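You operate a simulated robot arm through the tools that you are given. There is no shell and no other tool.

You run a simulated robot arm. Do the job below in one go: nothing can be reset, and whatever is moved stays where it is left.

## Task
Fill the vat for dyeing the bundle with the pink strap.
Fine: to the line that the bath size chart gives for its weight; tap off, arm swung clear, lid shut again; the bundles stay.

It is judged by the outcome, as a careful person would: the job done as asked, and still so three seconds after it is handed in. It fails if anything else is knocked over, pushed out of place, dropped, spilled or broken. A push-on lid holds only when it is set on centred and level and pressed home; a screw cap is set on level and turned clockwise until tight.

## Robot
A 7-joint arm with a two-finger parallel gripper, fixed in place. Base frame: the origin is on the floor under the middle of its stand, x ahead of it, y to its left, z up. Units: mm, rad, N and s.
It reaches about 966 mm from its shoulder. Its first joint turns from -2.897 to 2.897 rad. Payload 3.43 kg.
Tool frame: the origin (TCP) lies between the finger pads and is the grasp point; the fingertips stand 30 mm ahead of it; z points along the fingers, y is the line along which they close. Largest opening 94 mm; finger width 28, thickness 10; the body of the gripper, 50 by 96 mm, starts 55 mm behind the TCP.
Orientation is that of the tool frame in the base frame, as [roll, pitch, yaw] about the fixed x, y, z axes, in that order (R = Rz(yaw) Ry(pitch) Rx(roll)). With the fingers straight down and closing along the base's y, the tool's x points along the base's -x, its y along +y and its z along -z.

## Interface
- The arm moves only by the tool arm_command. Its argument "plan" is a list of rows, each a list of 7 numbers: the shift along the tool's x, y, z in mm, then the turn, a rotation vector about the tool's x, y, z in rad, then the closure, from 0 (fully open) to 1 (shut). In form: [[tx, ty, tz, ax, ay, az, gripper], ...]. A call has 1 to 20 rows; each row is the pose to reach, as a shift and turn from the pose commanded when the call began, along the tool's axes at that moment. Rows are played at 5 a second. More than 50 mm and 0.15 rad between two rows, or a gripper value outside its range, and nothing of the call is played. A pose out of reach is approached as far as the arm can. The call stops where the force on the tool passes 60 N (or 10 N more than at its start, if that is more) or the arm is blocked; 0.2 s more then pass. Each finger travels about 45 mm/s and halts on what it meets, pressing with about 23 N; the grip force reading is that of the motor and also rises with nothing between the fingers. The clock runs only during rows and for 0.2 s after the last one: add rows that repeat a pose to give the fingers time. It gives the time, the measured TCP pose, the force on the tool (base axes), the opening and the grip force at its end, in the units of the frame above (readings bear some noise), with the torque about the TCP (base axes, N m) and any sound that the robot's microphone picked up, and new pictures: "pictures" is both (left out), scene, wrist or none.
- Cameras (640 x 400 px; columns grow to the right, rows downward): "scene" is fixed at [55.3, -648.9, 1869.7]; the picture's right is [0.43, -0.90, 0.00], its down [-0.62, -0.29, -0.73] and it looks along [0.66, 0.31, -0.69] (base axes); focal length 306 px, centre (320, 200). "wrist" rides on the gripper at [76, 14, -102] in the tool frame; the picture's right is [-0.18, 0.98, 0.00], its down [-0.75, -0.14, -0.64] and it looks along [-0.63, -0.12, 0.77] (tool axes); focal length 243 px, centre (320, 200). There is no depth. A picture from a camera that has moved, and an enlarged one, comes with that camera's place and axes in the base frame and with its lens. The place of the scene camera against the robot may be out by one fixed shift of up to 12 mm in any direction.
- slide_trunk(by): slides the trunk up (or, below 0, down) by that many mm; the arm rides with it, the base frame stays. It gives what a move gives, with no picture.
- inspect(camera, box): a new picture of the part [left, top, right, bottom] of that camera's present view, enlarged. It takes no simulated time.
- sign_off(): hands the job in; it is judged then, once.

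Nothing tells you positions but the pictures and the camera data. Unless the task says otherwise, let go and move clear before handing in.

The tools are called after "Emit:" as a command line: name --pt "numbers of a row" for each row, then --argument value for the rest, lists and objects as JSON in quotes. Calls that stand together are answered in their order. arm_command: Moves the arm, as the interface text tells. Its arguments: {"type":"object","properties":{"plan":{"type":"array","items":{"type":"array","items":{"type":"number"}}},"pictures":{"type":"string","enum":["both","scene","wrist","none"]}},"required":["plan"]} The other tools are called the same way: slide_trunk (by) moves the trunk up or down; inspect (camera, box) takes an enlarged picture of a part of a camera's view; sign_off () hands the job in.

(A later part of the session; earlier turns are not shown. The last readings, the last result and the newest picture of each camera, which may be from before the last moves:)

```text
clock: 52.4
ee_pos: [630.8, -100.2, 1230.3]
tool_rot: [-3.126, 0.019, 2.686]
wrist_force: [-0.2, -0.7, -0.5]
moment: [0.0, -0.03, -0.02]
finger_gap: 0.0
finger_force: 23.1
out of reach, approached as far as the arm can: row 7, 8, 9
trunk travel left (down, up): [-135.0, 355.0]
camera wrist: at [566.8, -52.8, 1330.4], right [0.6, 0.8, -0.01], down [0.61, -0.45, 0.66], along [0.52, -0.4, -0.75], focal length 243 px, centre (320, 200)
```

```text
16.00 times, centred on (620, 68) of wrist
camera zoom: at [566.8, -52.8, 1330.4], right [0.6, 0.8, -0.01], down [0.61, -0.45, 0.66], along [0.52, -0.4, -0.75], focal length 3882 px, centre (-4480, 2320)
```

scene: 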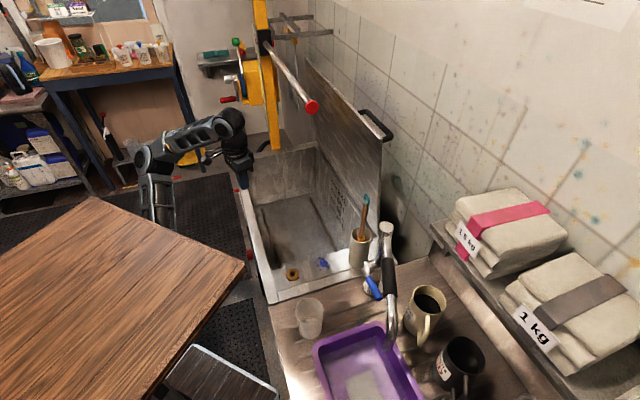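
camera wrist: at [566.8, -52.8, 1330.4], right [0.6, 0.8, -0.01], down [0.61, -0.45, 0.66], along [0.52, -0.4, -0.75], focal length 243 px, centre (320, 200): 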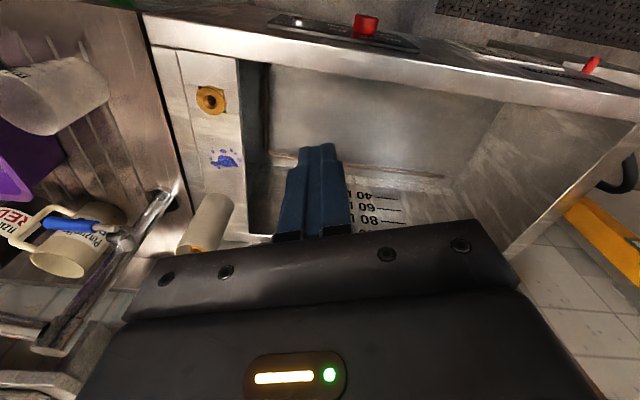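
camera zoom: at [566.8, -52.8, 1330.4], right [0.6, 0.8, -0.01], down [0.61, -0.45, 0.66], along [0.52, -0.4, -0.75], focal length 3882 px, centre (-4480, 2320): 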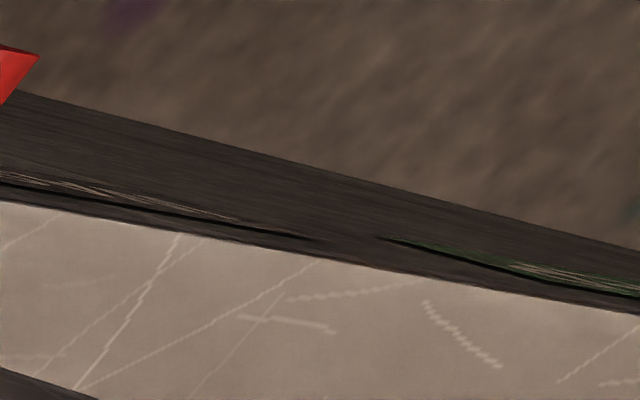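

Emit:
inspect --camera "wrist" --box '[580, 100, 640, 220]'

Emit:
inspect --camera "wrist" --box '[620, 40, 640, 140]'

Emit:
inspect --camera "wrist" --box '[240, 50, 460, 190]'

Emit:
inspect --camera "wrist" --box '[0, 160, 180, 340]'

```text
3.33 times, centred on (610, 160) of wrist
camera zoom: at [566.8, -52.8, 1330.4], right [0.6, 0.8, -0.01], down [0.61, -0.45, 0.66], along [0.52, -0.4, -0.75], focal length 809 px, centre (-647, 333)
```

zoom: 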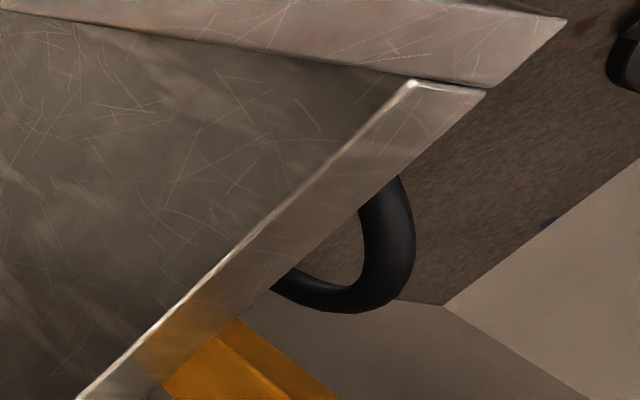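

```text
4.00 times, centred on (630, 90) of wrist
camera zoom: at [566.8, -52.8, 1330.4], right [0.6, 0.8, -0.01], down [0.61, -0.45, 0.66], along [0.52, -0.4, -0.75], focal length 970 px, centre (-920, 640)
```

zoom: 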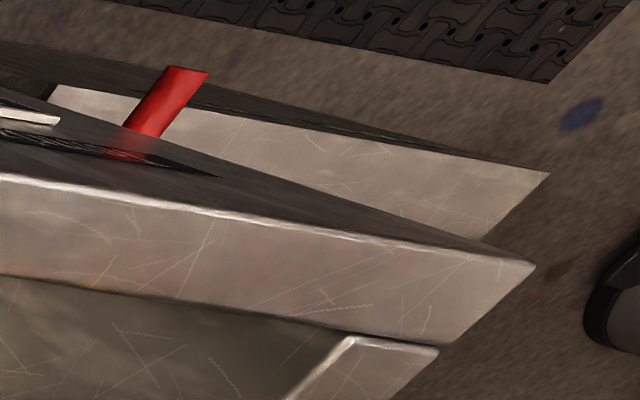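

```text
2.86 times, centred on (350, 120) of wrist
camera zoom: at [566.8, -52.8, 1330.4], right [0.6, 0.8, -0.01], down [0.61, -0.45, 0.66], along [0.52, -0.4, -0.75], focal length 693 px, centre (234, 429)
```

zoom: 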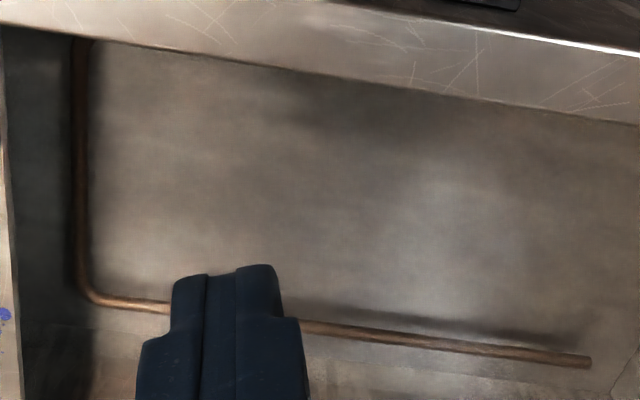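

```text
2.22 times, centred on (90, 250) of wrist
camera zoom: at [566.8, -52.8, 1330.4], right [0.6, 0.8, -0.01], down [0.61, -0.45, 0.66], along [0.52, -0.4, -0.75], focal length 539 px, centre (831, 89)
```

zoom: 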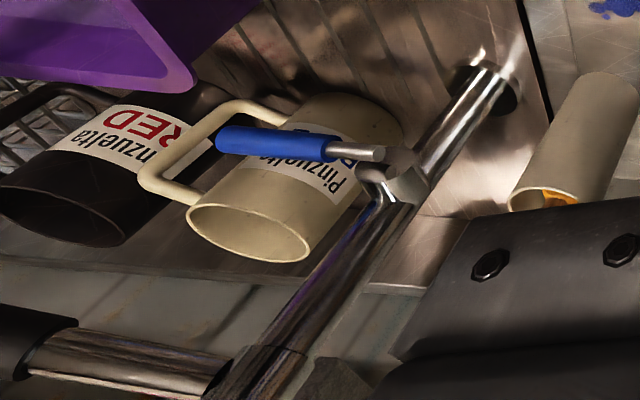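

The vat floor shows only a copper heating pipe, and the drain lever stands across its pipe, so I take it as shut and will watch the level to make sure. The tap column is at about (642,-571), its swing arm at z≈1205 points away over the tub, and its outlet is about 260 mm from the column. I raise the trunk and go there.

Emit:
slide_trunk --by 300

Emit:
inspect --camera "wrist" --box '[0, 0, 2, 400]'

```text
clock: 55.4
ee_pos: [631.0, -90.8, 1531.1]
tool_rot: [-3.125, 0.028, 2.707]
wrist_force: [-1.0, -0.6, 0.4]
moment: [-0.01, 0.03, 0.0]
finger_gap: 0.2
finger_force: 22.9
trunk travel left (down, up): [-435.0, 55.0]
```

```text
1.00 times, centred on (1, 200) of wrist (not enlarged: the box is as wide or as high as the picture)
camera zoom: at [566.3, -44.5, 1632.1], right [0.58, 0.81, -0.01], down [0.61, -0.43, 0.66], along [0.54, -0.39, -0.75], focal length 243 px, centre (639, 200)
```

zoom: 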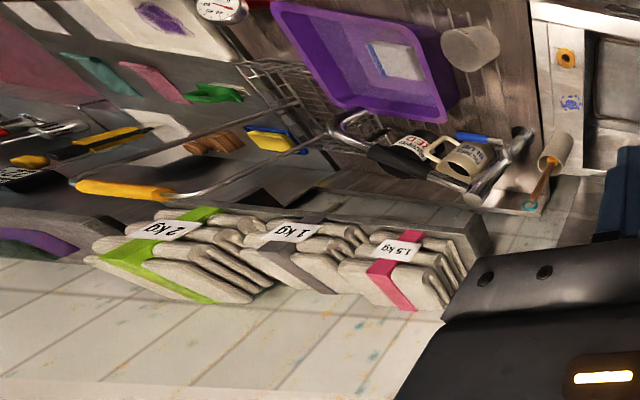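

Emit:
arm_command --pt "-4.5 -40.8 13.1 0 0 0.06 1" --pt "-9 -81.6 26.2 0 0 0.12 1" --pt "-13.5 -122.4 39.3 0 0 0.18 1" --pt "-18 -163.2 52.4 0 0 0.24 1" --pt "-22.5 -204 65.5 0 0 0.3 1" --pt "-27 -244.8 78.6 0 0 0.36 1" --pt "-31.5 -285.6 91.7 0 0 0.42 1" --pt "-36 -326.4 104.8 0 0 0.48 1" --pt "-40.5 -367.2 117.9 0 0 0.54 1" --pt "-45 -408 131 0 0 0.6 1" --pictures "both"

Emit:
inspect --camera "wrist" --box '[0, 0, 640, 2]'

```text
clock: 57.6
ee_pos: [503.9, -485.3, 1398.8]
tool_rot: [3.099, 0.022, 2.107]
wrist_force: [-0.6, 1.1, 0.3]
moment: [-0.04, 0.02, 0.02]
finger_gap: 0.0
finger_force: 22.6
trunk travel left (down, up): [-435.0, 55.0]
camera wrist: at [470.7, -414.4, 1500.7], right [0.94, 0.35, 0.05], down [0.23, -0.72, 0.65], along [0.26, -0.6, -0.76], focal length 243 px, centre (320, 200)
```

scene: 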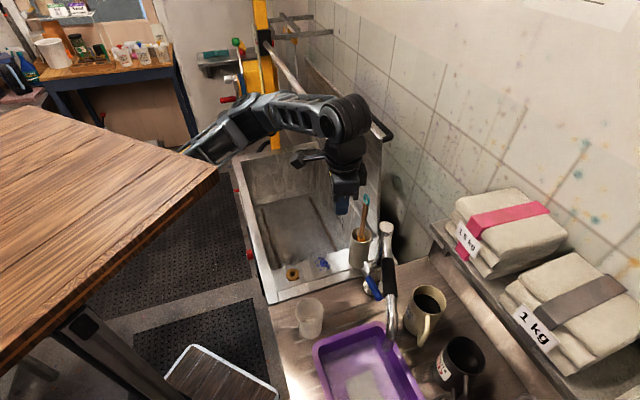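
wrist: 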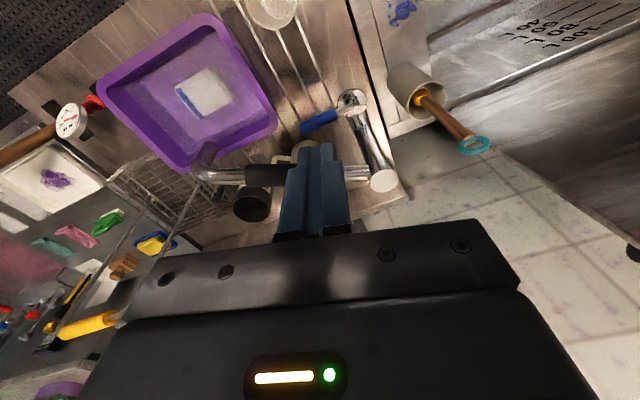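

```text
1.00 times, centred on (320, 1) of wrist (not enlarged: the box is as wide or as high as the picture)
camera zoom: at [470.7, -414.4, 1500.7], right [0.94, 0.35, 0.05], down [0.23, -0.72, 0.65], along [0.26, -0.6, -0.76], focal length 243 px, centre (320, 399)
```

zoom: 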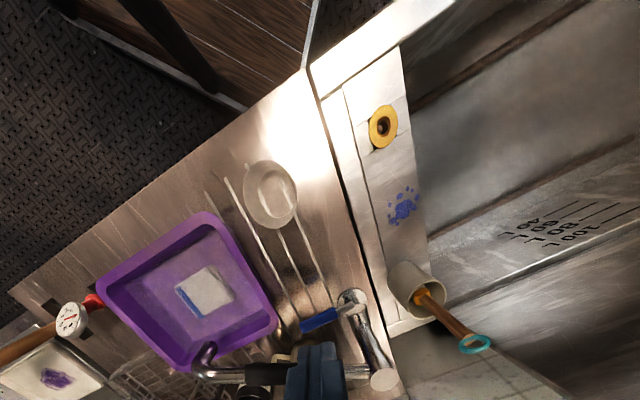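

I see the tap clearly from above: column top at (638,-572,1227), arm pointing to about (400,-640) over the tub. I bring the closed fingers over to the far side of the arm's black sleeve so that I can pull it round toward the vat.

Emit:
arm_command --pt "-31.3 -16 15.8 0 0 0 1" --pt "-62.6 -32 31.6 0 0 0 1" --pt "-93.8 -48 47.5 0 0 0 1" --pt "-125.1 -64 63.3 0 0 0 1" --pt "-156.4 -80 79.1 0 0 0 1" --pictures "both"

Emit:
inspect --camera "wrist" --box '[0, 0, 640, 2]'

Emit:
inspect --camera "scene" --box '[320, 180, 480, 360]'

```text
clock: 58.8
ee_pos: [516.4, -662.2, 1321.0]
tool_rot: [3.097, 0.022, 2.111]
wrist_force: [0.0, 0.8, -0.1]
moment: [-0.04, 0.01, 0.01]
finger_gap: 0.0
finger_force: 22.8
trunk travel left (down, up): [-435.0, 55.0]
camera wrist: at [484.6, -590.3, 1421.9], right [0.94, 0.35, 0.05], down [0.23, -0.72, 0.65], along [0.26, -0.6, -0.76], focal length 243 px, centre (320, 200)
```

scene: 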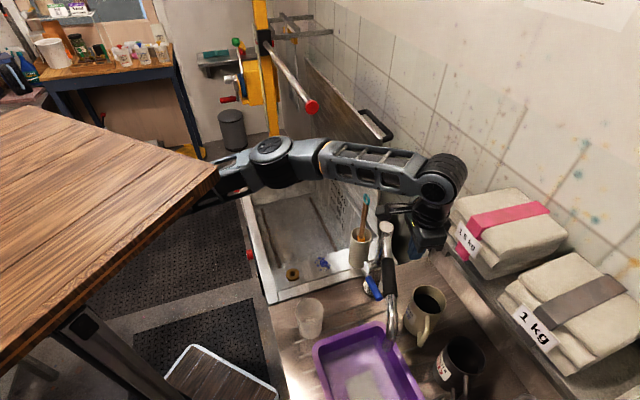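
wrist: 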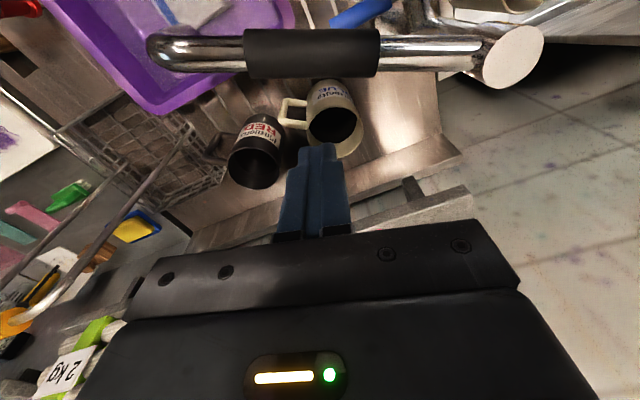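

```text
1.00 times, centred on (320, 1) of wrist (not enlarged: the box is as wide or as high as the picture)
camera zoom: at [484.6, -590.3, 1421.9], right [0.94, 0.35, 0.05], down [0.23, -0.72, 0.65], along [0.26, -0.6, -0.76], focal length 243 px, centre (320, 399)
```

zoom: 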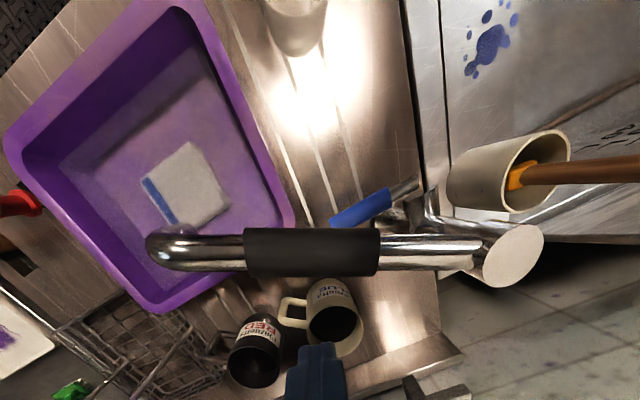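

```text
2.22 times, centred on (400, 270) of scene
camera zoom: at [55.3, -648.9, 1869.7], right [0.43, -0.9, 0.0], down [-0.62, -0.29, -0.73], along [0.66, 0.31, -0.69], focal length 681 px, centre (142, 44)
```

zoom: 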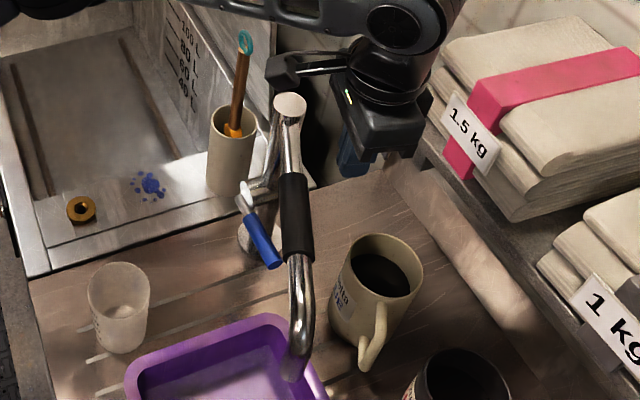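

The fingers are on the far side of the sleeve with about 12 mm clearance. I lower them beside it.

Emit:
arm_command --pt "0.8 -1.5 36 0 0 0 1" --pt "1.6 -3 72 0 0 0 1" --pt "2.4 -4.6 108.9 0 0 0 1" --pt "2.4 -4.6 108.9 0 0 0 1" --pictures "both"

Emit:
inspect --camera "wrist" --box '[0, 0, 640, 2]'

Emit:
inspect --camera "scene" --box '[350, 180, 470, 330]'

```text
clock: 59.8
ee_pos: [517.1, -661.6, 1212.1]
tool_rot: [3.098, 0.02, 2.108]
wrist_force: [-0.2, -0.3, 0.9]
moment: [-0.01, 0.01, -0.01]
finger_gap: 0.0
finger_force: 23.1
trunk travel left (down, up): [-435.0, 55.0]
camera wrist: at [484.7, -590.4, 1312.8], right [0.94, 0.35, 0.05], down [0.23, -0.72, 0.65], along [0.26, -0.6, -0.76], focal length 243 px, centre (320, 200)
```

scene: 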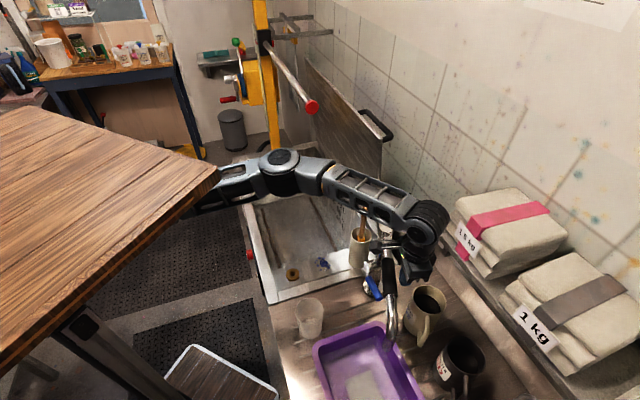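
wrist: 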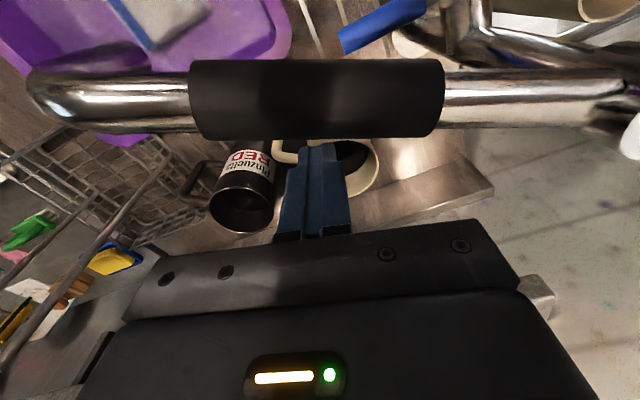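

```text
1.00 times, centred on (320, 1) of wrist (not enlarged: the box is as wide or as high as the picture)
camera zoom: at [484.7, -590.4, 1312.8], right [0.94, 0.35, 0.05], down [0.23, -0.72, 0.65], along [0.26, -0.6, -0.76], focal length 243 px, centre (320, 399)
```

zoom: 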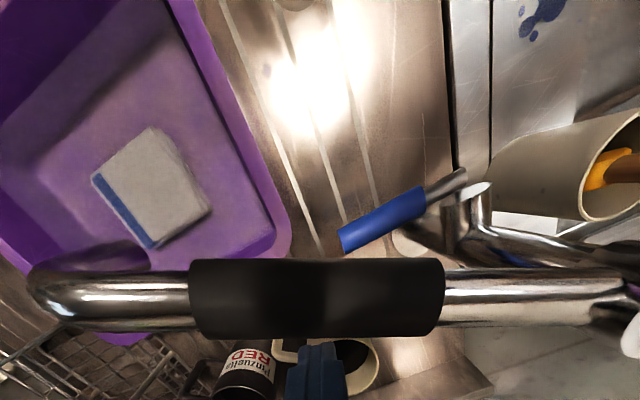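

```text
2.67 times, centred on (410, 255) of scene
camera zoom: at [55.3, -648.9, 1869.7], right [0.43, -0.9, 0.0], down [-0.62, -0.29, -0.73], along [0.66, 0.31, -0.69], focal length 817 px, centre (80, 53)
```

zoom: 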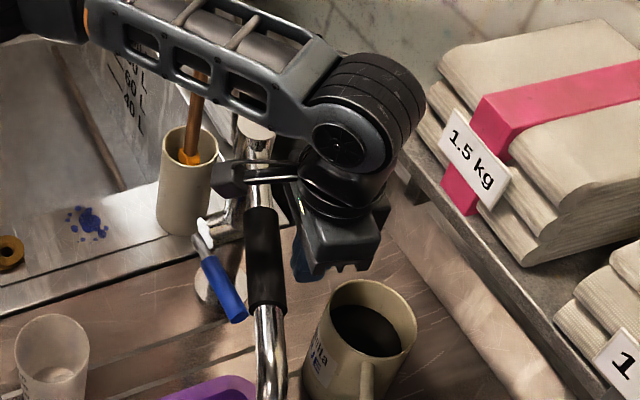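

The arm's outlet will sweep past the beaker standing at about (418,-441), and I am not sure of the height clearance. Before swinging, I go back up to measure the outlet and the beaker rim with two close views.

Emit:
arm_command --pt "-0.8 1.5 -36 0 0 0 1" --pt "-1.6 3 -72 0 0 0 1" --pt "-2.4 4.6 -108.9 0 0 0 1" --pt "28.9 20.6 -124.7 0 0 0 1" --pt "60.2 36.6 -140.5 0 0 0 1" --pt "91.4 52.6 -156.4 0 0 0 1" --pt "122.7 68.6 -172.2 0 0 0 1" --pt "154 84.6 -188 0 0 0 1" --pictures "wrist"

Emit:
inspect --camera "wrist" --box '[220, 0, 320, 30]'

Emit:
inspect --camera "wrist" --box '[160, 120, 260, 200]'

```text
clock: 61.6
ee_pos: [501.8, -485.4, 1400.0]
tool_rot: [3.094, 0.022, 2.11]
wrist_force: [0.1, 0.3, 0.2]
moment: [0.02, 0.01, -0.01]
finger_gap: 0.0
finger_force: 23.5
trunk travel left (down, up): [-435.0, 55.0]
camera wrist: at [469.7, -414.9, 1501.4], right [0.94, 0.35, 0.05], down [0.23, -0.72, 0.65], along [0.26, -0.6, -0.76], focal length 243 px, centre (320, 200)
```

wrist: 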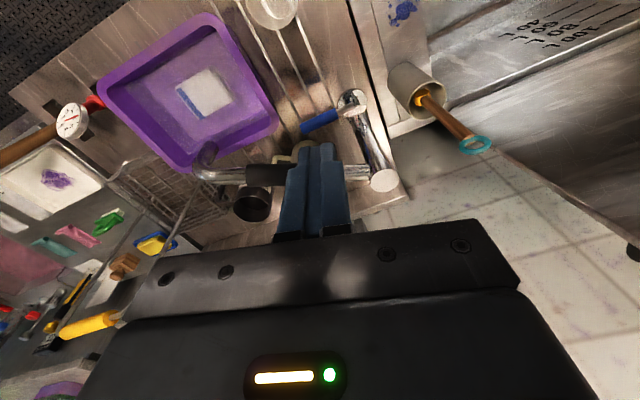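

```text
6.40 times, centred on (270, 15) of wrist
camera zoom: at [469.7, -414.9, 1501.4], right [0.94, 0.35, 0.05], down [0.23, -0.72, 0.65], along [0.26, -0.6, -0.76], focal length 1553 px, centre (640, 1384)
```

zoom: 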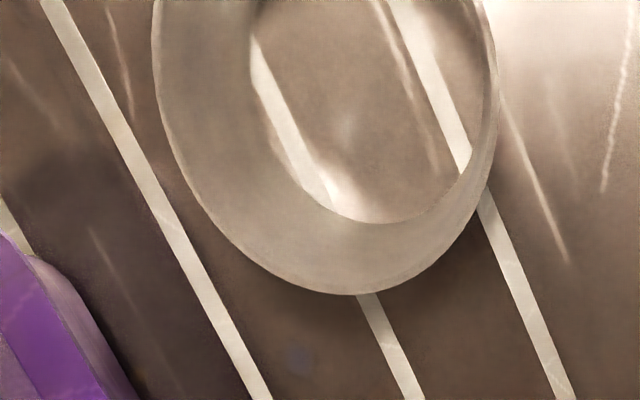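

```text
5.00 times, centred on (210, 160) of wrist
camera zoom: at [469.7, -414.9, 1501.4], right [0.94, 0.35, 0.05], down [0.23, -0.72, 0.65], along [0.26, -0.6, -0.76], focal length 1213 px, centre (870, 400)
```

zoom: 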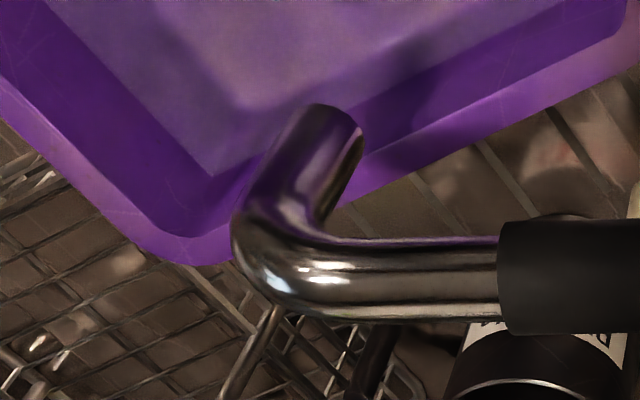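

Emit:
arm_command --pt "24 -11.1 22.3 0 0 0 1" --pt "48 -22.2 44.6 0 0 0 1" --pt "71.9 -33.3 66.9 0 0 0 1" --pt "71.9 -33.3 66.9 0 0 0 1" --pictures "wrist"

Emit:
inspect --camera "wrist" --box '[180, 150, 280, 240]'

Emit:
inspect --camera "wrist" --box '[280, 0, 400, 75]'

```text
clock: 62.6
ee_pos: [439.9, -442.0, 1330.9]
tool_rot: [3.098, 0.02, 2.109]
wrist_force: [-0.2, 0.5, 0.2]
moment: [-0.03, 0.04, -0.01]
finger_gap: 0.0
finger_force: 22.7
trunk travel left (down, up): [-435.0, 55.0]
camera wrist: at [407.4, -369.3, 1432.1], right [0.94, 0.35, 0.05], down [0.23, -0.72, 0.65], along [0.26, -0.6, -0.76], focal length 243 px, centre (320, 200)
```

wrist: 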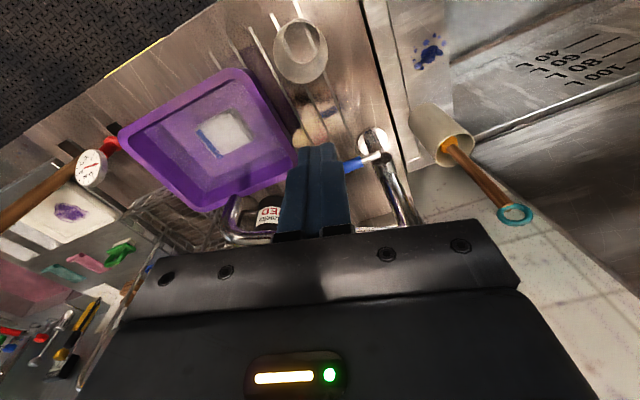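

```text
4.44 times, centred on (230, 195) of wrist
camera zoom: at [407.4, -369.3, 1432.1], right [0.94, 0.35, 0.05], down [0.23, -0.72, 0.65], along [0.26, -0.6, -0.76], focal length 1078 px, centre (720, 222)
```

zoom: 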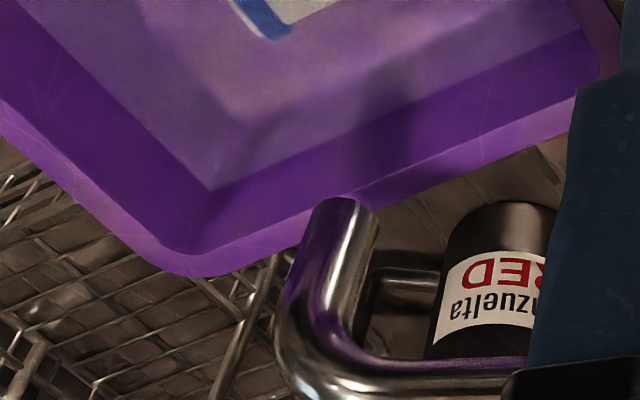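

```text
5.33 times, centred on (340, 38) of wrist
camera zoom: at [407.4, -369.3, 1432.1], right [0.94, 0.35, 0.05], down [0.23, -0.72, 0.65], along [0.26, -0.6, -0.76], focal length 1294 px, centre (213, 1067)
```

zoom: 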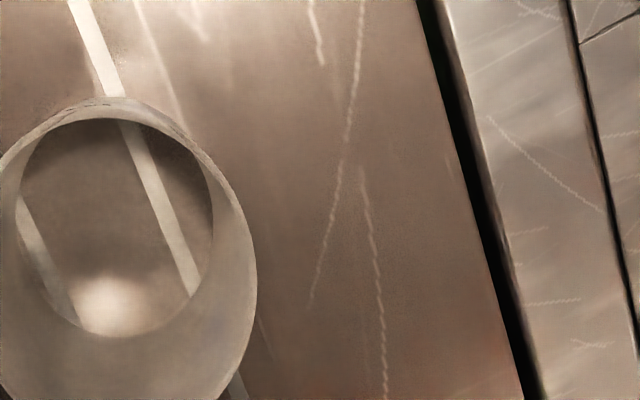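

The outlet end measures about z≈1085 at 283 mm from the column, and the beaker rim is about 100 mm lower, so the swing is clear. I return to the far side of the sleeve and lower the fingers there.

Emit:
arm_command --pt "-37.9 -7.8 1.8 0 0 0 1" --pt "-75.8 -15.5 3.5 0 0 0 1" --pt "-113.7 -23.3 5.3 0 0 0 1" --pt "-151.5 -31.1 7.1 0 0 0 1" --pt "-189.4 -38.8 8.8 0 0 0 1" --pt "-227.3 -46.6 10.6 0 0 0 1" --pt "-226.6 -48.2 47.6 0 0 0 1" --pt "-225.9 -49.9 84.5 0 0 0 1" --pt "-225.1 -51.5 121.5 0 0 0 1" --pictures "wrist"

```text
clock: 64.6
ee_pos: [516.9, -661.2, 1211.4]
tool_rot: [3.095, 0.02, 2.108]
wrist_force: [0.3, 0.2, -0.1]
moment: [0.0, -0.01, 0.02]
finger_gap: 0.2
finger_force: 23.0
trunk travel left (down, up): [-435.0, 55.0]
camera wrist: at [484.2, -589.5, 1312.5], right [0.94, 0.35, 0.05], down [0.23, -0.72, 0.65], along [0.26, -0.6, -0.76], focal length 243 px, centre (320, 200)
```

wrist: 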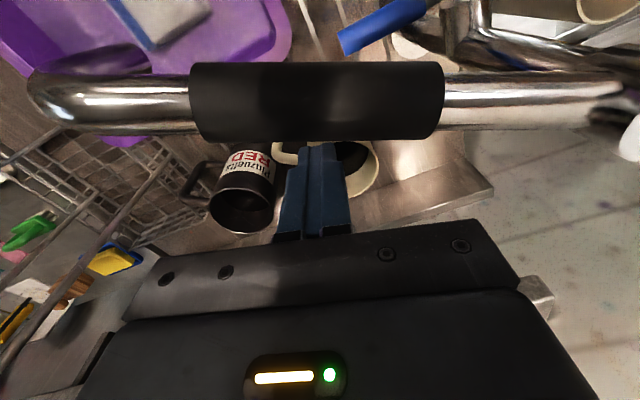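

Now I pull the tap arm clockwise toward the vat along its circle, in a first part.

Emit:
arm_command --pt "13 0 0 0 0 0 1" --pt "26.1 0 0 0 0 0 1" --pt "39 2 0 0 0 0 1" --pt "52 4.4 0 0 0 0 1" --pt "64 8.5 0 0 0 0 1" --pt "76.5 13.2 0 0 0 0 1" --pictures "both"

```text
clock: 66.0
ee_pos: [486.4, -588.7, 1210.7]
tool_rot: [3.095, 0.019, 2.108]
wrist_force: [-0.5, -0.8, 0.9]
moment: [0.05, -0.01, 0.03]
finger_gap: 0.0
finger_force: 23.4
trunk travel left (down, up): [-435.0, 55.0]
camera wrist: at [455.5, -516.5, 1311.5], right [0.94, 0.35, 0.05], down [0.23, -0.72, 0.65], along [0.26, -0.6, -0.76], focal length 243 px, centre (320, 200)
```

scene: 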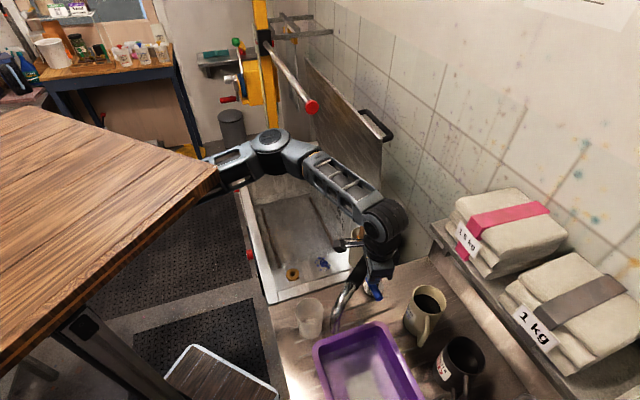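
wrist: 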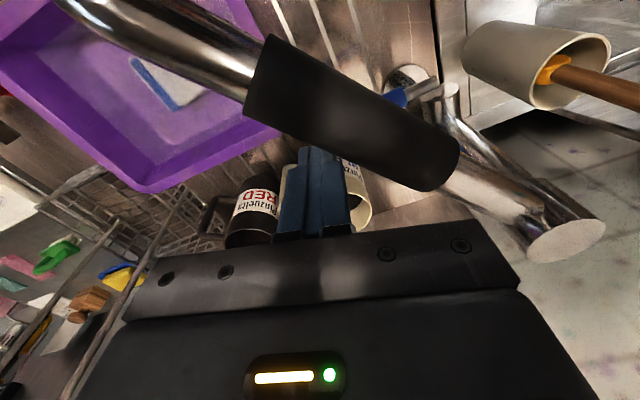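

Emit:
arm_command --pt "11.5 6.5 0 0 0 0 1" --pt "22.7 13.1 0 0 0 0 1" --pt "33 21 0 0 0 0 1" --pt "42.7 29.8 0 0 0 0 1" --pt "51.5 39.5 0 0 0 0 1" --pt "59.7 49.8 0 0 0 0 1" --pt "66.5 61 0 0 0 0 1" --pt "72.8 72.3 0 0 0 0 1" --pt "77.7 84.4 0 0 0 0 1" --pt "81.9 96.9 0 0 0 0 1" --pictures "both"

```text
clock: 68.2
ee_pos: [529.8, -467.0, 1212.9]
tool_rot: [3.097, 0.02, 2.11]
wrist_force: [0.8, 0.0, 0.3]
moment: [-0.02, 0.04, 0.03]
finger_gap: 0.0
finger_force: 22.7
trunk travel left (down, up): [-435.0, 55.0]
camera wrist: at [497.3, -396.6, 1314.6], right [0.94, 0.35, 0.05], down [0.23, -0.72, 0.65], along [0.26, -0.6, -0.76], focal length 243 px, centre (320, 200)
```

scene: 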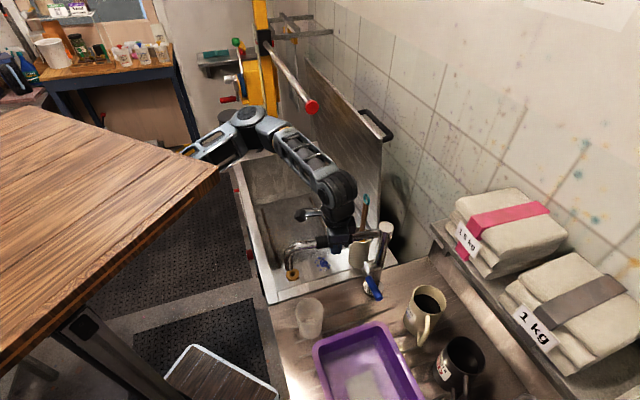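
wrist: 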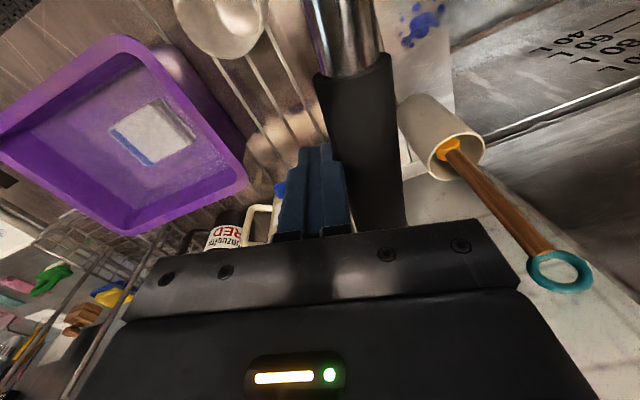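

Emit:
arm_command --pt "2.8 12.7 0 0 0 0 1" --pt "4.6 25.7 0 0 0 0 1" --pt "5.2 38.7 0 0 0 0 1" --pt "4.7 51.8 0 0 0 0 1" --pt "3 64.7 0 0 0 0 1" --pt "0.2 77.6 0 0 0 0 1" --pt "-3.7 90 0 0 0 0 1" --pt "-8.6 102.1 0 0 0 0 1" --pictures "both"

Emit:
inspect --camera "scene" --box '[270, 170, 420, 320]'

```text
clock: 70.0
ee_pos: [622.3, -422.4, 1218.4]
tool_rot: [3.096, 0.022, 2.108]
wrist_force: [-0.4, 0.7, 0.0]
moment: [0.03, 0.01, 0.01]
finger_gap: 0.0
finger_force: 23.2
trunk travel left (down, up): [-435.0, 55.0]
camera wrist: at [590.0, -351.5, 1319.5], right [0.94, 0.35, 0.05], down [0.23, -0.72, 0.65], along [0.26, -0.6, -0.76], focal length 243 px, centre (320, 200)
```

scene: 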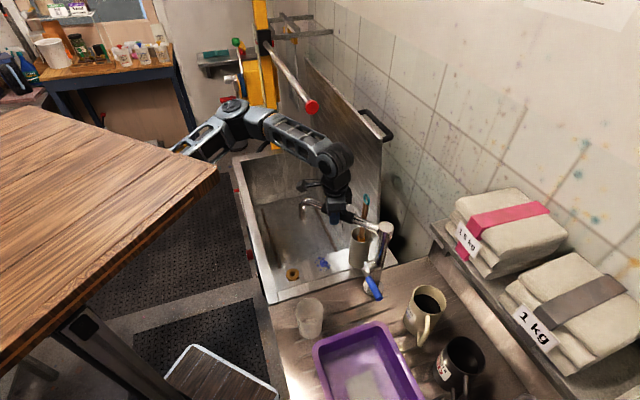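
wrist: 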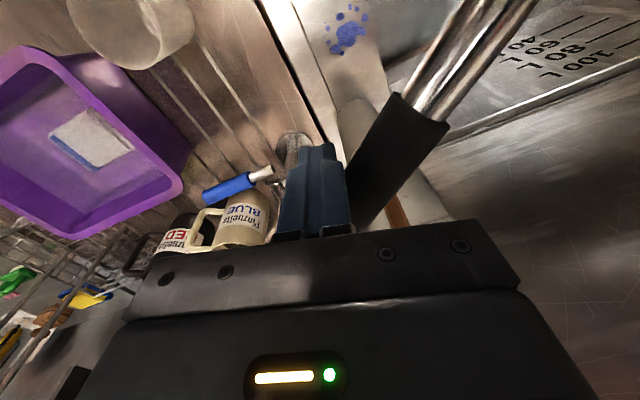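

```text
2.67 times, centred on (345, 245) of scene
camera zoom: at [55.3, -648.9, 1869.7], right [0.43, -0.9, 0.0], down [-0.62, -0.29, -0.73], along [0.66, 0.31, -0.69], focal length 817 px, centre (253, 80)
```

zoom: 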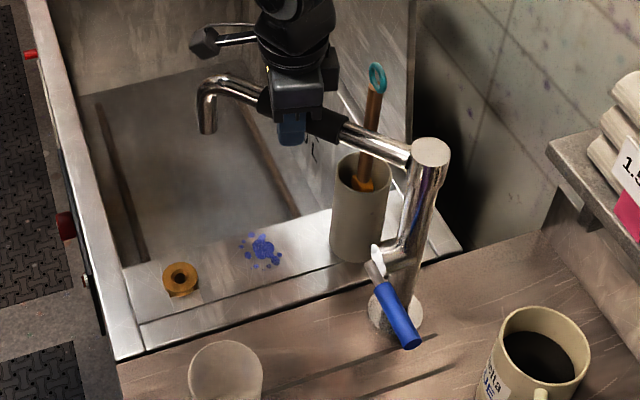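

Emit:
arm_command --pt "-3.5 7 0 0 0 0 1" --pt "-7.3 13.9 0 0 0 0 1" --pt "-11.5 20.5 0 0 0 0 1" --pt "-16.1 27 0 0 0 0 1" --pt "-16.1 27 0 0 0 0 1" --pictures "both"

Emit:
inspect --camera "scene" --box '[270, 170, 420, 320]'

Emit:
inspect --camera "wrist" --box '[0, 0, 640, 2]'

```text
clock: 71.2
ee_pos: [654.0, -423.2, 1218.9]
tool_rot: [3.097, 0.02, 2.109]
wrist_force: [0.3, -0.6, 0.0]
moment: [0.0, 0.02, 0.02]
finger_gap: 0.0
finger_force: 23.4
trunk travel left (down, up): [-435.0, 55.0]
camera wrist: at [621.5, -351.4, 1320.7], right [0.94, 0.35, 0.05], down [0.23, -0.72, 0.65], along [0.26, -0.6, -0.76], focal length 243 px, centre (320, 200)
```

scene: 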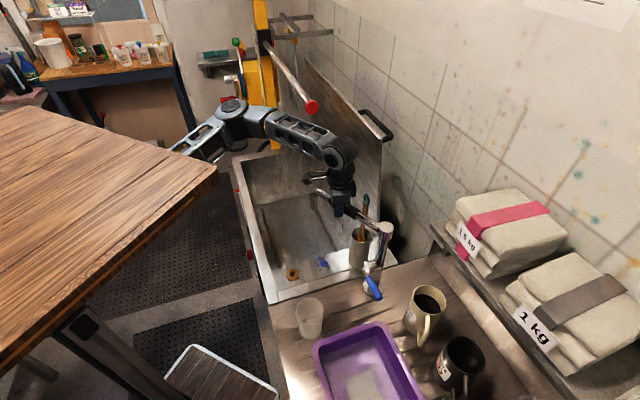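
wrist: 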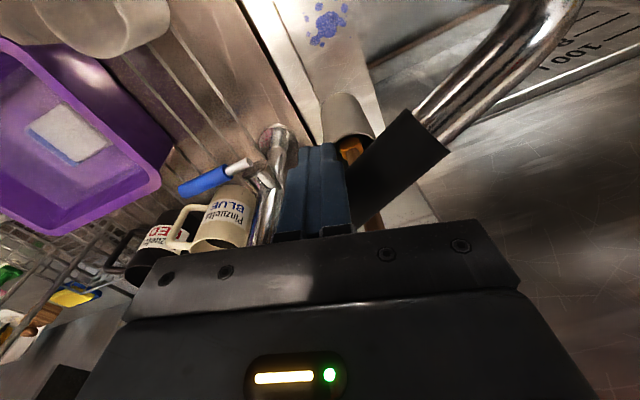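

```text
2.67 times, centred on (345, 245) of scene
camera zoom: at [55.3, -648.9, 1869.7], right [0.43, -0.9, 0.0], down [-0.62, -0.29, -0.73], along [0.66, 0.31, -0.69], focal length 817 px, centre (253, 80)
```

zoom: 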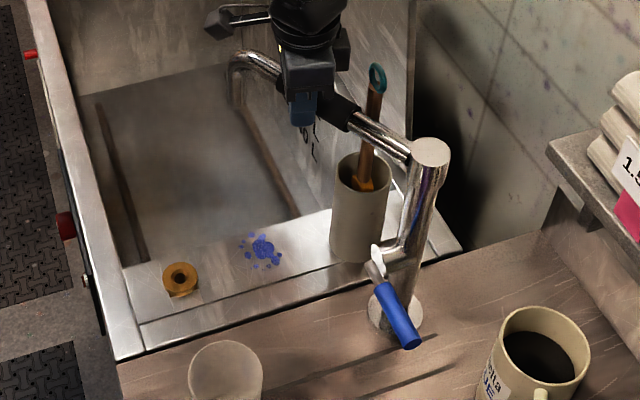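

```text
1.00 times, centred on (320, 1) of wrist (not enlarged: the box is as wide or as high as the picture)
camera zoom: at [621.5, -351.4, 1320.7], right [0.94, 0.35, 0.05], down [0.23, -0.72, 0.65], along [0.26, -0.6, -0.76], focal length 243 px, centre (320, 399)
```

zoom: 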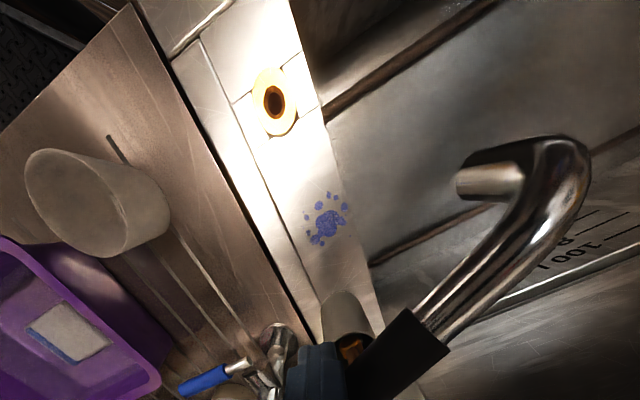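

The outlet now hangs over the open vat (about 50 mm inside its near edge). I lift the fingers off the arm and go to the blue lever, which points sideways (horizontal) at z≈1046 on the column.

Emit:
arm_command --pt "1 1.5 -34 0 0 0 1" --pt "0 3 -68 0 0 0 1" --pt "-2 4.4 -100.9 0 0 0 1" --pt "-20.8 -32 -102 0 0 0 1" --pt "-39.6 -68.4 -103.3 0 0 0 1" --pt "-58.4 -104.8 -104.5 0 0 0 1" --pt "-77.1 -141.2 -105.7 0 0 0 1" --pt "-95.9 -177.5 -106.9 0 0 0 1" --pictures "both"

Emit:
inspect --camera "wrist" --box '[0, 0, 640, 2]'

Emit:
inspect --camera "wrist" --box '[290, 0, 450, 100]'

```text
clock: 73.0
ee_pos: [545.8, -595.9, 1321.8]
tool_rot: [3.098, 0.021, 2.111]
wrist_force: [0.5, 0.6, -0.8]
moment: [-0.04, 0.04, -0.04]
finger_gap: 0.0
finger_force: 22.8
trunk travel left (down, up): [-435.0, 55.0]
camera wrist: at [514.0, -525.1, 1421.5], right [0.94, 0.35, 0.05], down [0.23, -0.72, 0.65], along [0.26, -0.6, -0.76], focal length 243 px, centre (320, 200)
```

scene: 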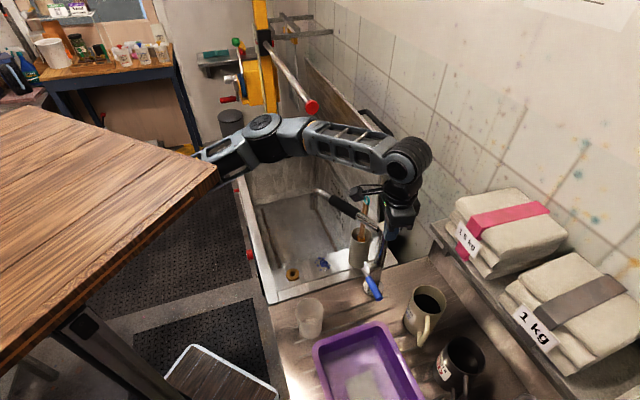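
wrist: 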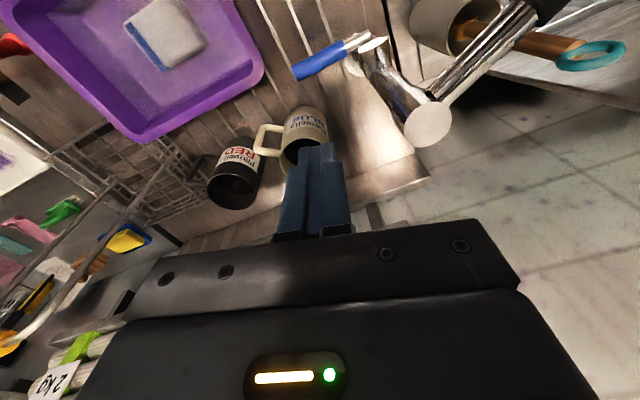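

```text
1.00 times, centred on (320, 1) of wrist (not enlarged: the box is as wide or as high as the picture)
camera zoom: at [514.0, -525.1, 1421.5], right [0.94, 0.35, 0.05], down [0.23, -0.72, 0.65], along [0.26, -0.6, -0.76], focal length 243 px, centre (320, 399)
```

zoom: 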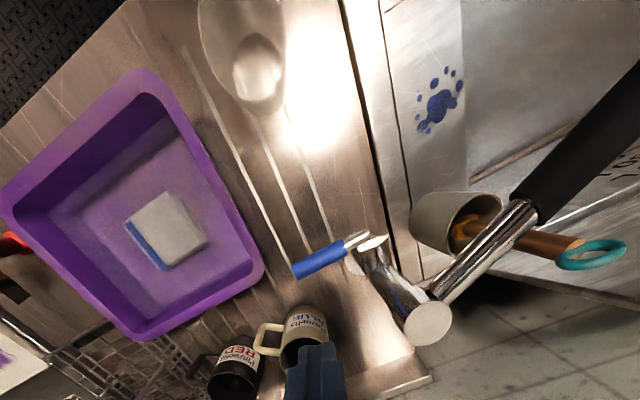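

```text
4.00 times, centred on (370, 50) of wrist
camera zoom: at [514.0, -525.1, 1421.5], right [0.94, 0.35, 0.05], down [0.23, -0.72, 0.65], along [0.26, -0.6, -0.76], focal length 970 px, centre (120, 800)
```

zoom: 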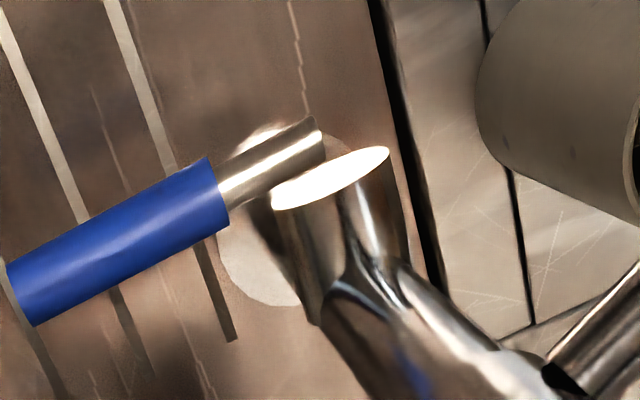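

The lever is now clear: pivot at about (606,-536,1046), horizontal, grip end at (527,-613). A lever across the vertical pipe means shut. I lower the fingertips onto the grip and test gently whether it opens downward.

Emit:
arm_command --pt "0.9 -2 45 0 0 0 1" --pt "1.8 -4 90 0 0 0 1" --pt "2.7 -6 135 0 0 0 1" --pt "3.6 -8 180 0 0 0 1" --pt "4.4 -9.6 218 0 0 0 1" --pictures "both"

Emit:
inspect --camera "scene" --box '[330, 200, 430, 320]'

Emit:
inspect --camera "wrist" --box '[200, 60, 440, 220]'

```text
clock: 74.2
ee_pos: [544.8, -597.6, 1102.5]
tool_rot: [3.096, 0.023, 2.107]
wrist_force: [-0.2, 0.3, -0.4]
moment: [0.0, 0.0, 0.01]
finger_gap: 0.1
finger_force: 22.8
trunk travel left (down, up): [-435.0, 55.0]
camera wrist: at [512.3, -526.1, 1203.1], right [0.94, 0.35, 0.05], down [0.23, -0.72, 0.65], along [0.26, -0.6, -0.76], focal length 243 px, centre (320, 200)
```

scene: 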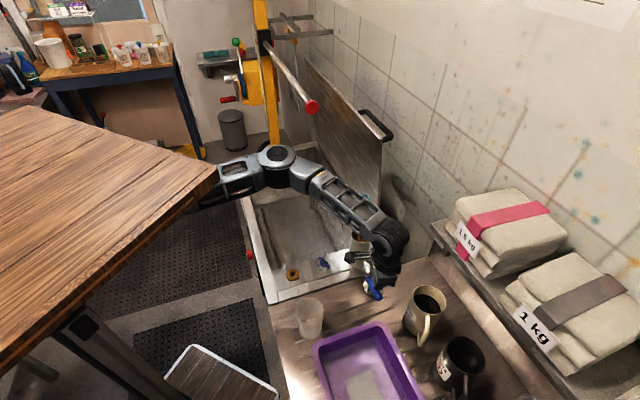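
wrist: 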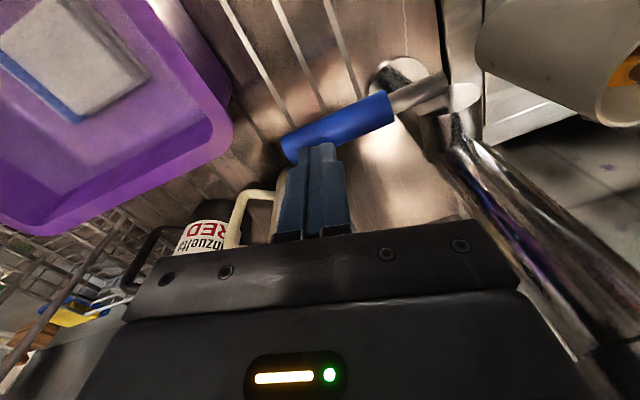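

```text
3.33 times, centred on (380, 260) of scene
camera zoom: at [55.3, -648.9, 1869.7], right [0.43, -0.9, 0.0], down [-0.62, -0.29, -0.73], along [0.66, 0.31, -0.69], focal length 1022 px, centre (120, 0)
```

zoom: 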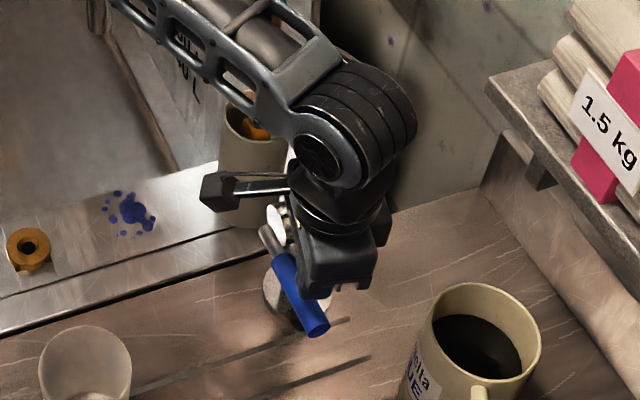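

```text
2.50 times, centred on (320, 140) of wrist
camera zoom: at [512.3, -526.1, 1203.1], right [0.94, 0.35, 0.05], down [0.23, -0.72, 0.65], along [0.26, -0.6, -0.76], focal length 606 px, centre (320, 350)
```

zoom: 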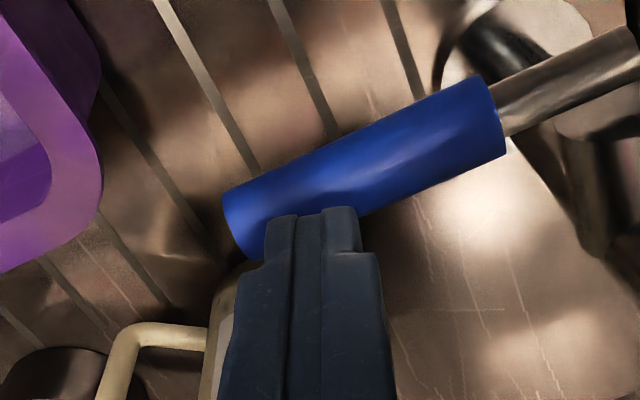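

Emit:
arm_command --pt "0 0 10 0 0 0 1" --pt "0 0 18 0 0 0 1" --pt "0 0 24 0 0 0 1" --pt "0 0 30 0 0 0 1" --pt "0 0 35 0 0 0 1" --pictures "both"

Emit:
inspect --camera "wrist" --box '[200, 60, 440, 220]'

```text
clock: 75.1
ee_pos: [546.6, -597.5, 1086.6]
tool_rot: [3.1, 0.029, 2.108]
wrist_force: [-5.4, 18.2, 27.7]
moment: [0.45, 0.27, -0.09]
finger_gap: 0.0
finger_force: 23.2
trunk travel left (down, up): [-435.0, 55.0]
stopped in row 4: the force on the tool passed its limit at 69 N (the readings are from after the stop); the commanded pose is now the measured one
camera wrist: at [512.9, -525.4, 1186.3], right [0.94, 0.35, 0.05], down [0.23, -0.72, 0.66], along [0.26, -0.6, -0.75], focal length 243 px, centre (320, 200)
```

scene: 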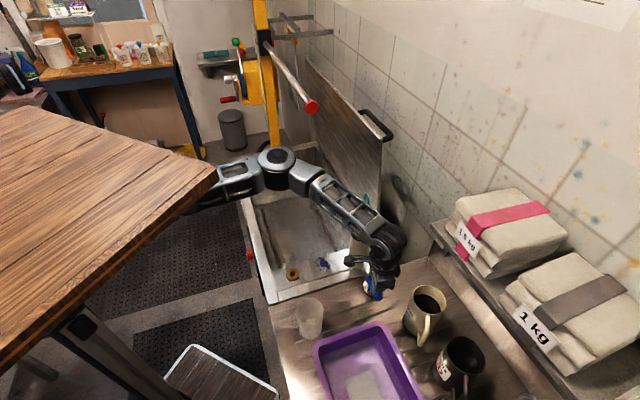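
wrist: 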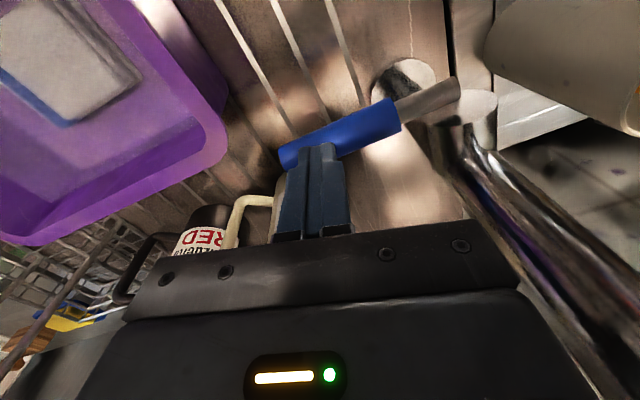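

```text
2.50 times, centred on (320, 140) of wrist
camera zoom: at [512.9, -525.4, 1186.3], right [0.94, 0.35, 0.05], down [0.23, -0.72, 0.66], along [0.26, -0.6, -0.75], focal length 606 px, centre (320, 350)
```

zoom: 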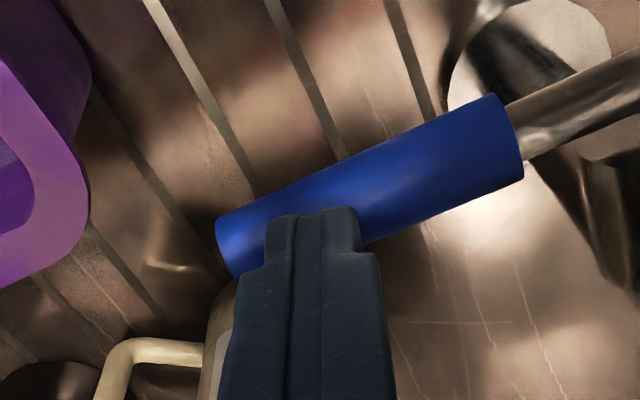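

Pressing down met a firm stop, so the lever opens upward. I back off, tilt the hand forward, and will slip the closed fingers under the grip to lift it.

Emit:
arm_command --pt "-0.9 1.3 -30 0 0 0 1" --pt "-1.7 2.5 -60 0 0 0 1" --pt "15 2 -58 0 -0.13 0 1" --pt "30 2 -50 0 -0.26 0 1" --pt "45 1.5 -42 0 -0.39 0 1" --pt "57 1 -33 0 -0.52 0 1" --pt "67 1 -25 0 -0.65 0 1" --pt "75.7 1 -15.6 0 -0.785 0 1" --pictures "both"

Emit:
inspect --camera "wrist" --box '[0, 0, 640, 2]'

```text
clock: 76.9
ee_pos: [507.3, -532.1, 1097.2]
tool_rot: [3.081, 0.814, 2.066]
wrist_force: [-0.3, -0.4, -0.1]
moment: [0.0, 0.02, 0.02]
finger_gap: 0.0
finger_force: 23.2
trunk travel left (down, up): [-435.0, 55.0]
camera wrist: at [453.4, -418.2, 1111.6], right [0.9, 0.39, 0.17], down [-0.13, -0.14, 0.98], along [0.41, -0.91, -0.07], focal length 243 px, centre (320, 200)
```

scene: 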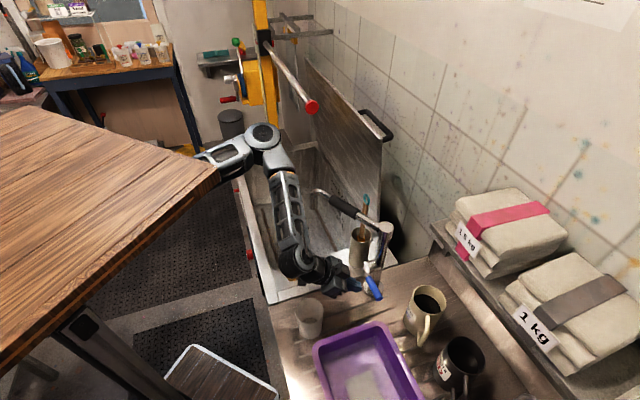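
wrist: 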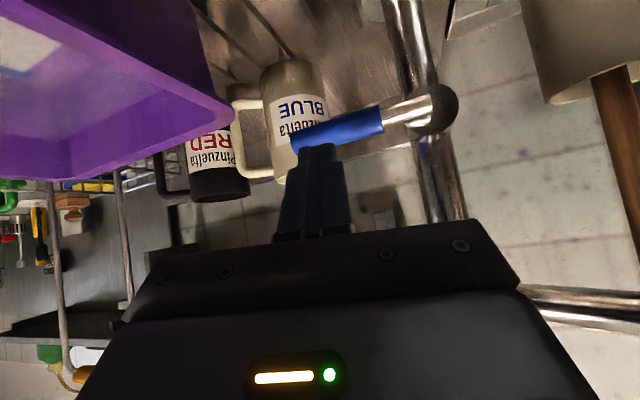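

```text
1.00 times, centred on (320, 1) of wrist (not enlarged: the box is as wide or as high as the picture)
camera zoom: at [453.4, -418.2, 1111.6], right [0.9, 0.39, 0.17], down [-0.13, -0.14, 0.98], along [0.41, -0.91, -0.07], focal length 243 px, centre (320, 399)
```

zoom: 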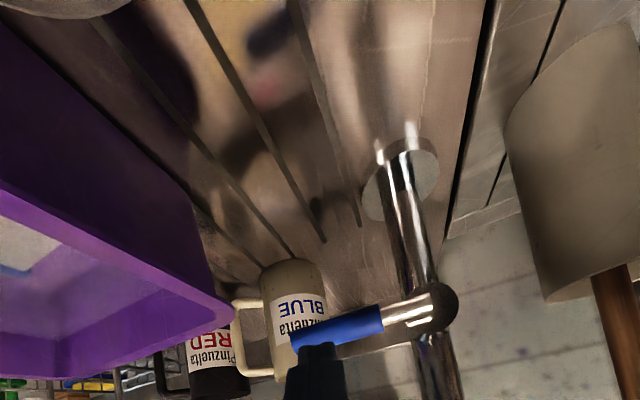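

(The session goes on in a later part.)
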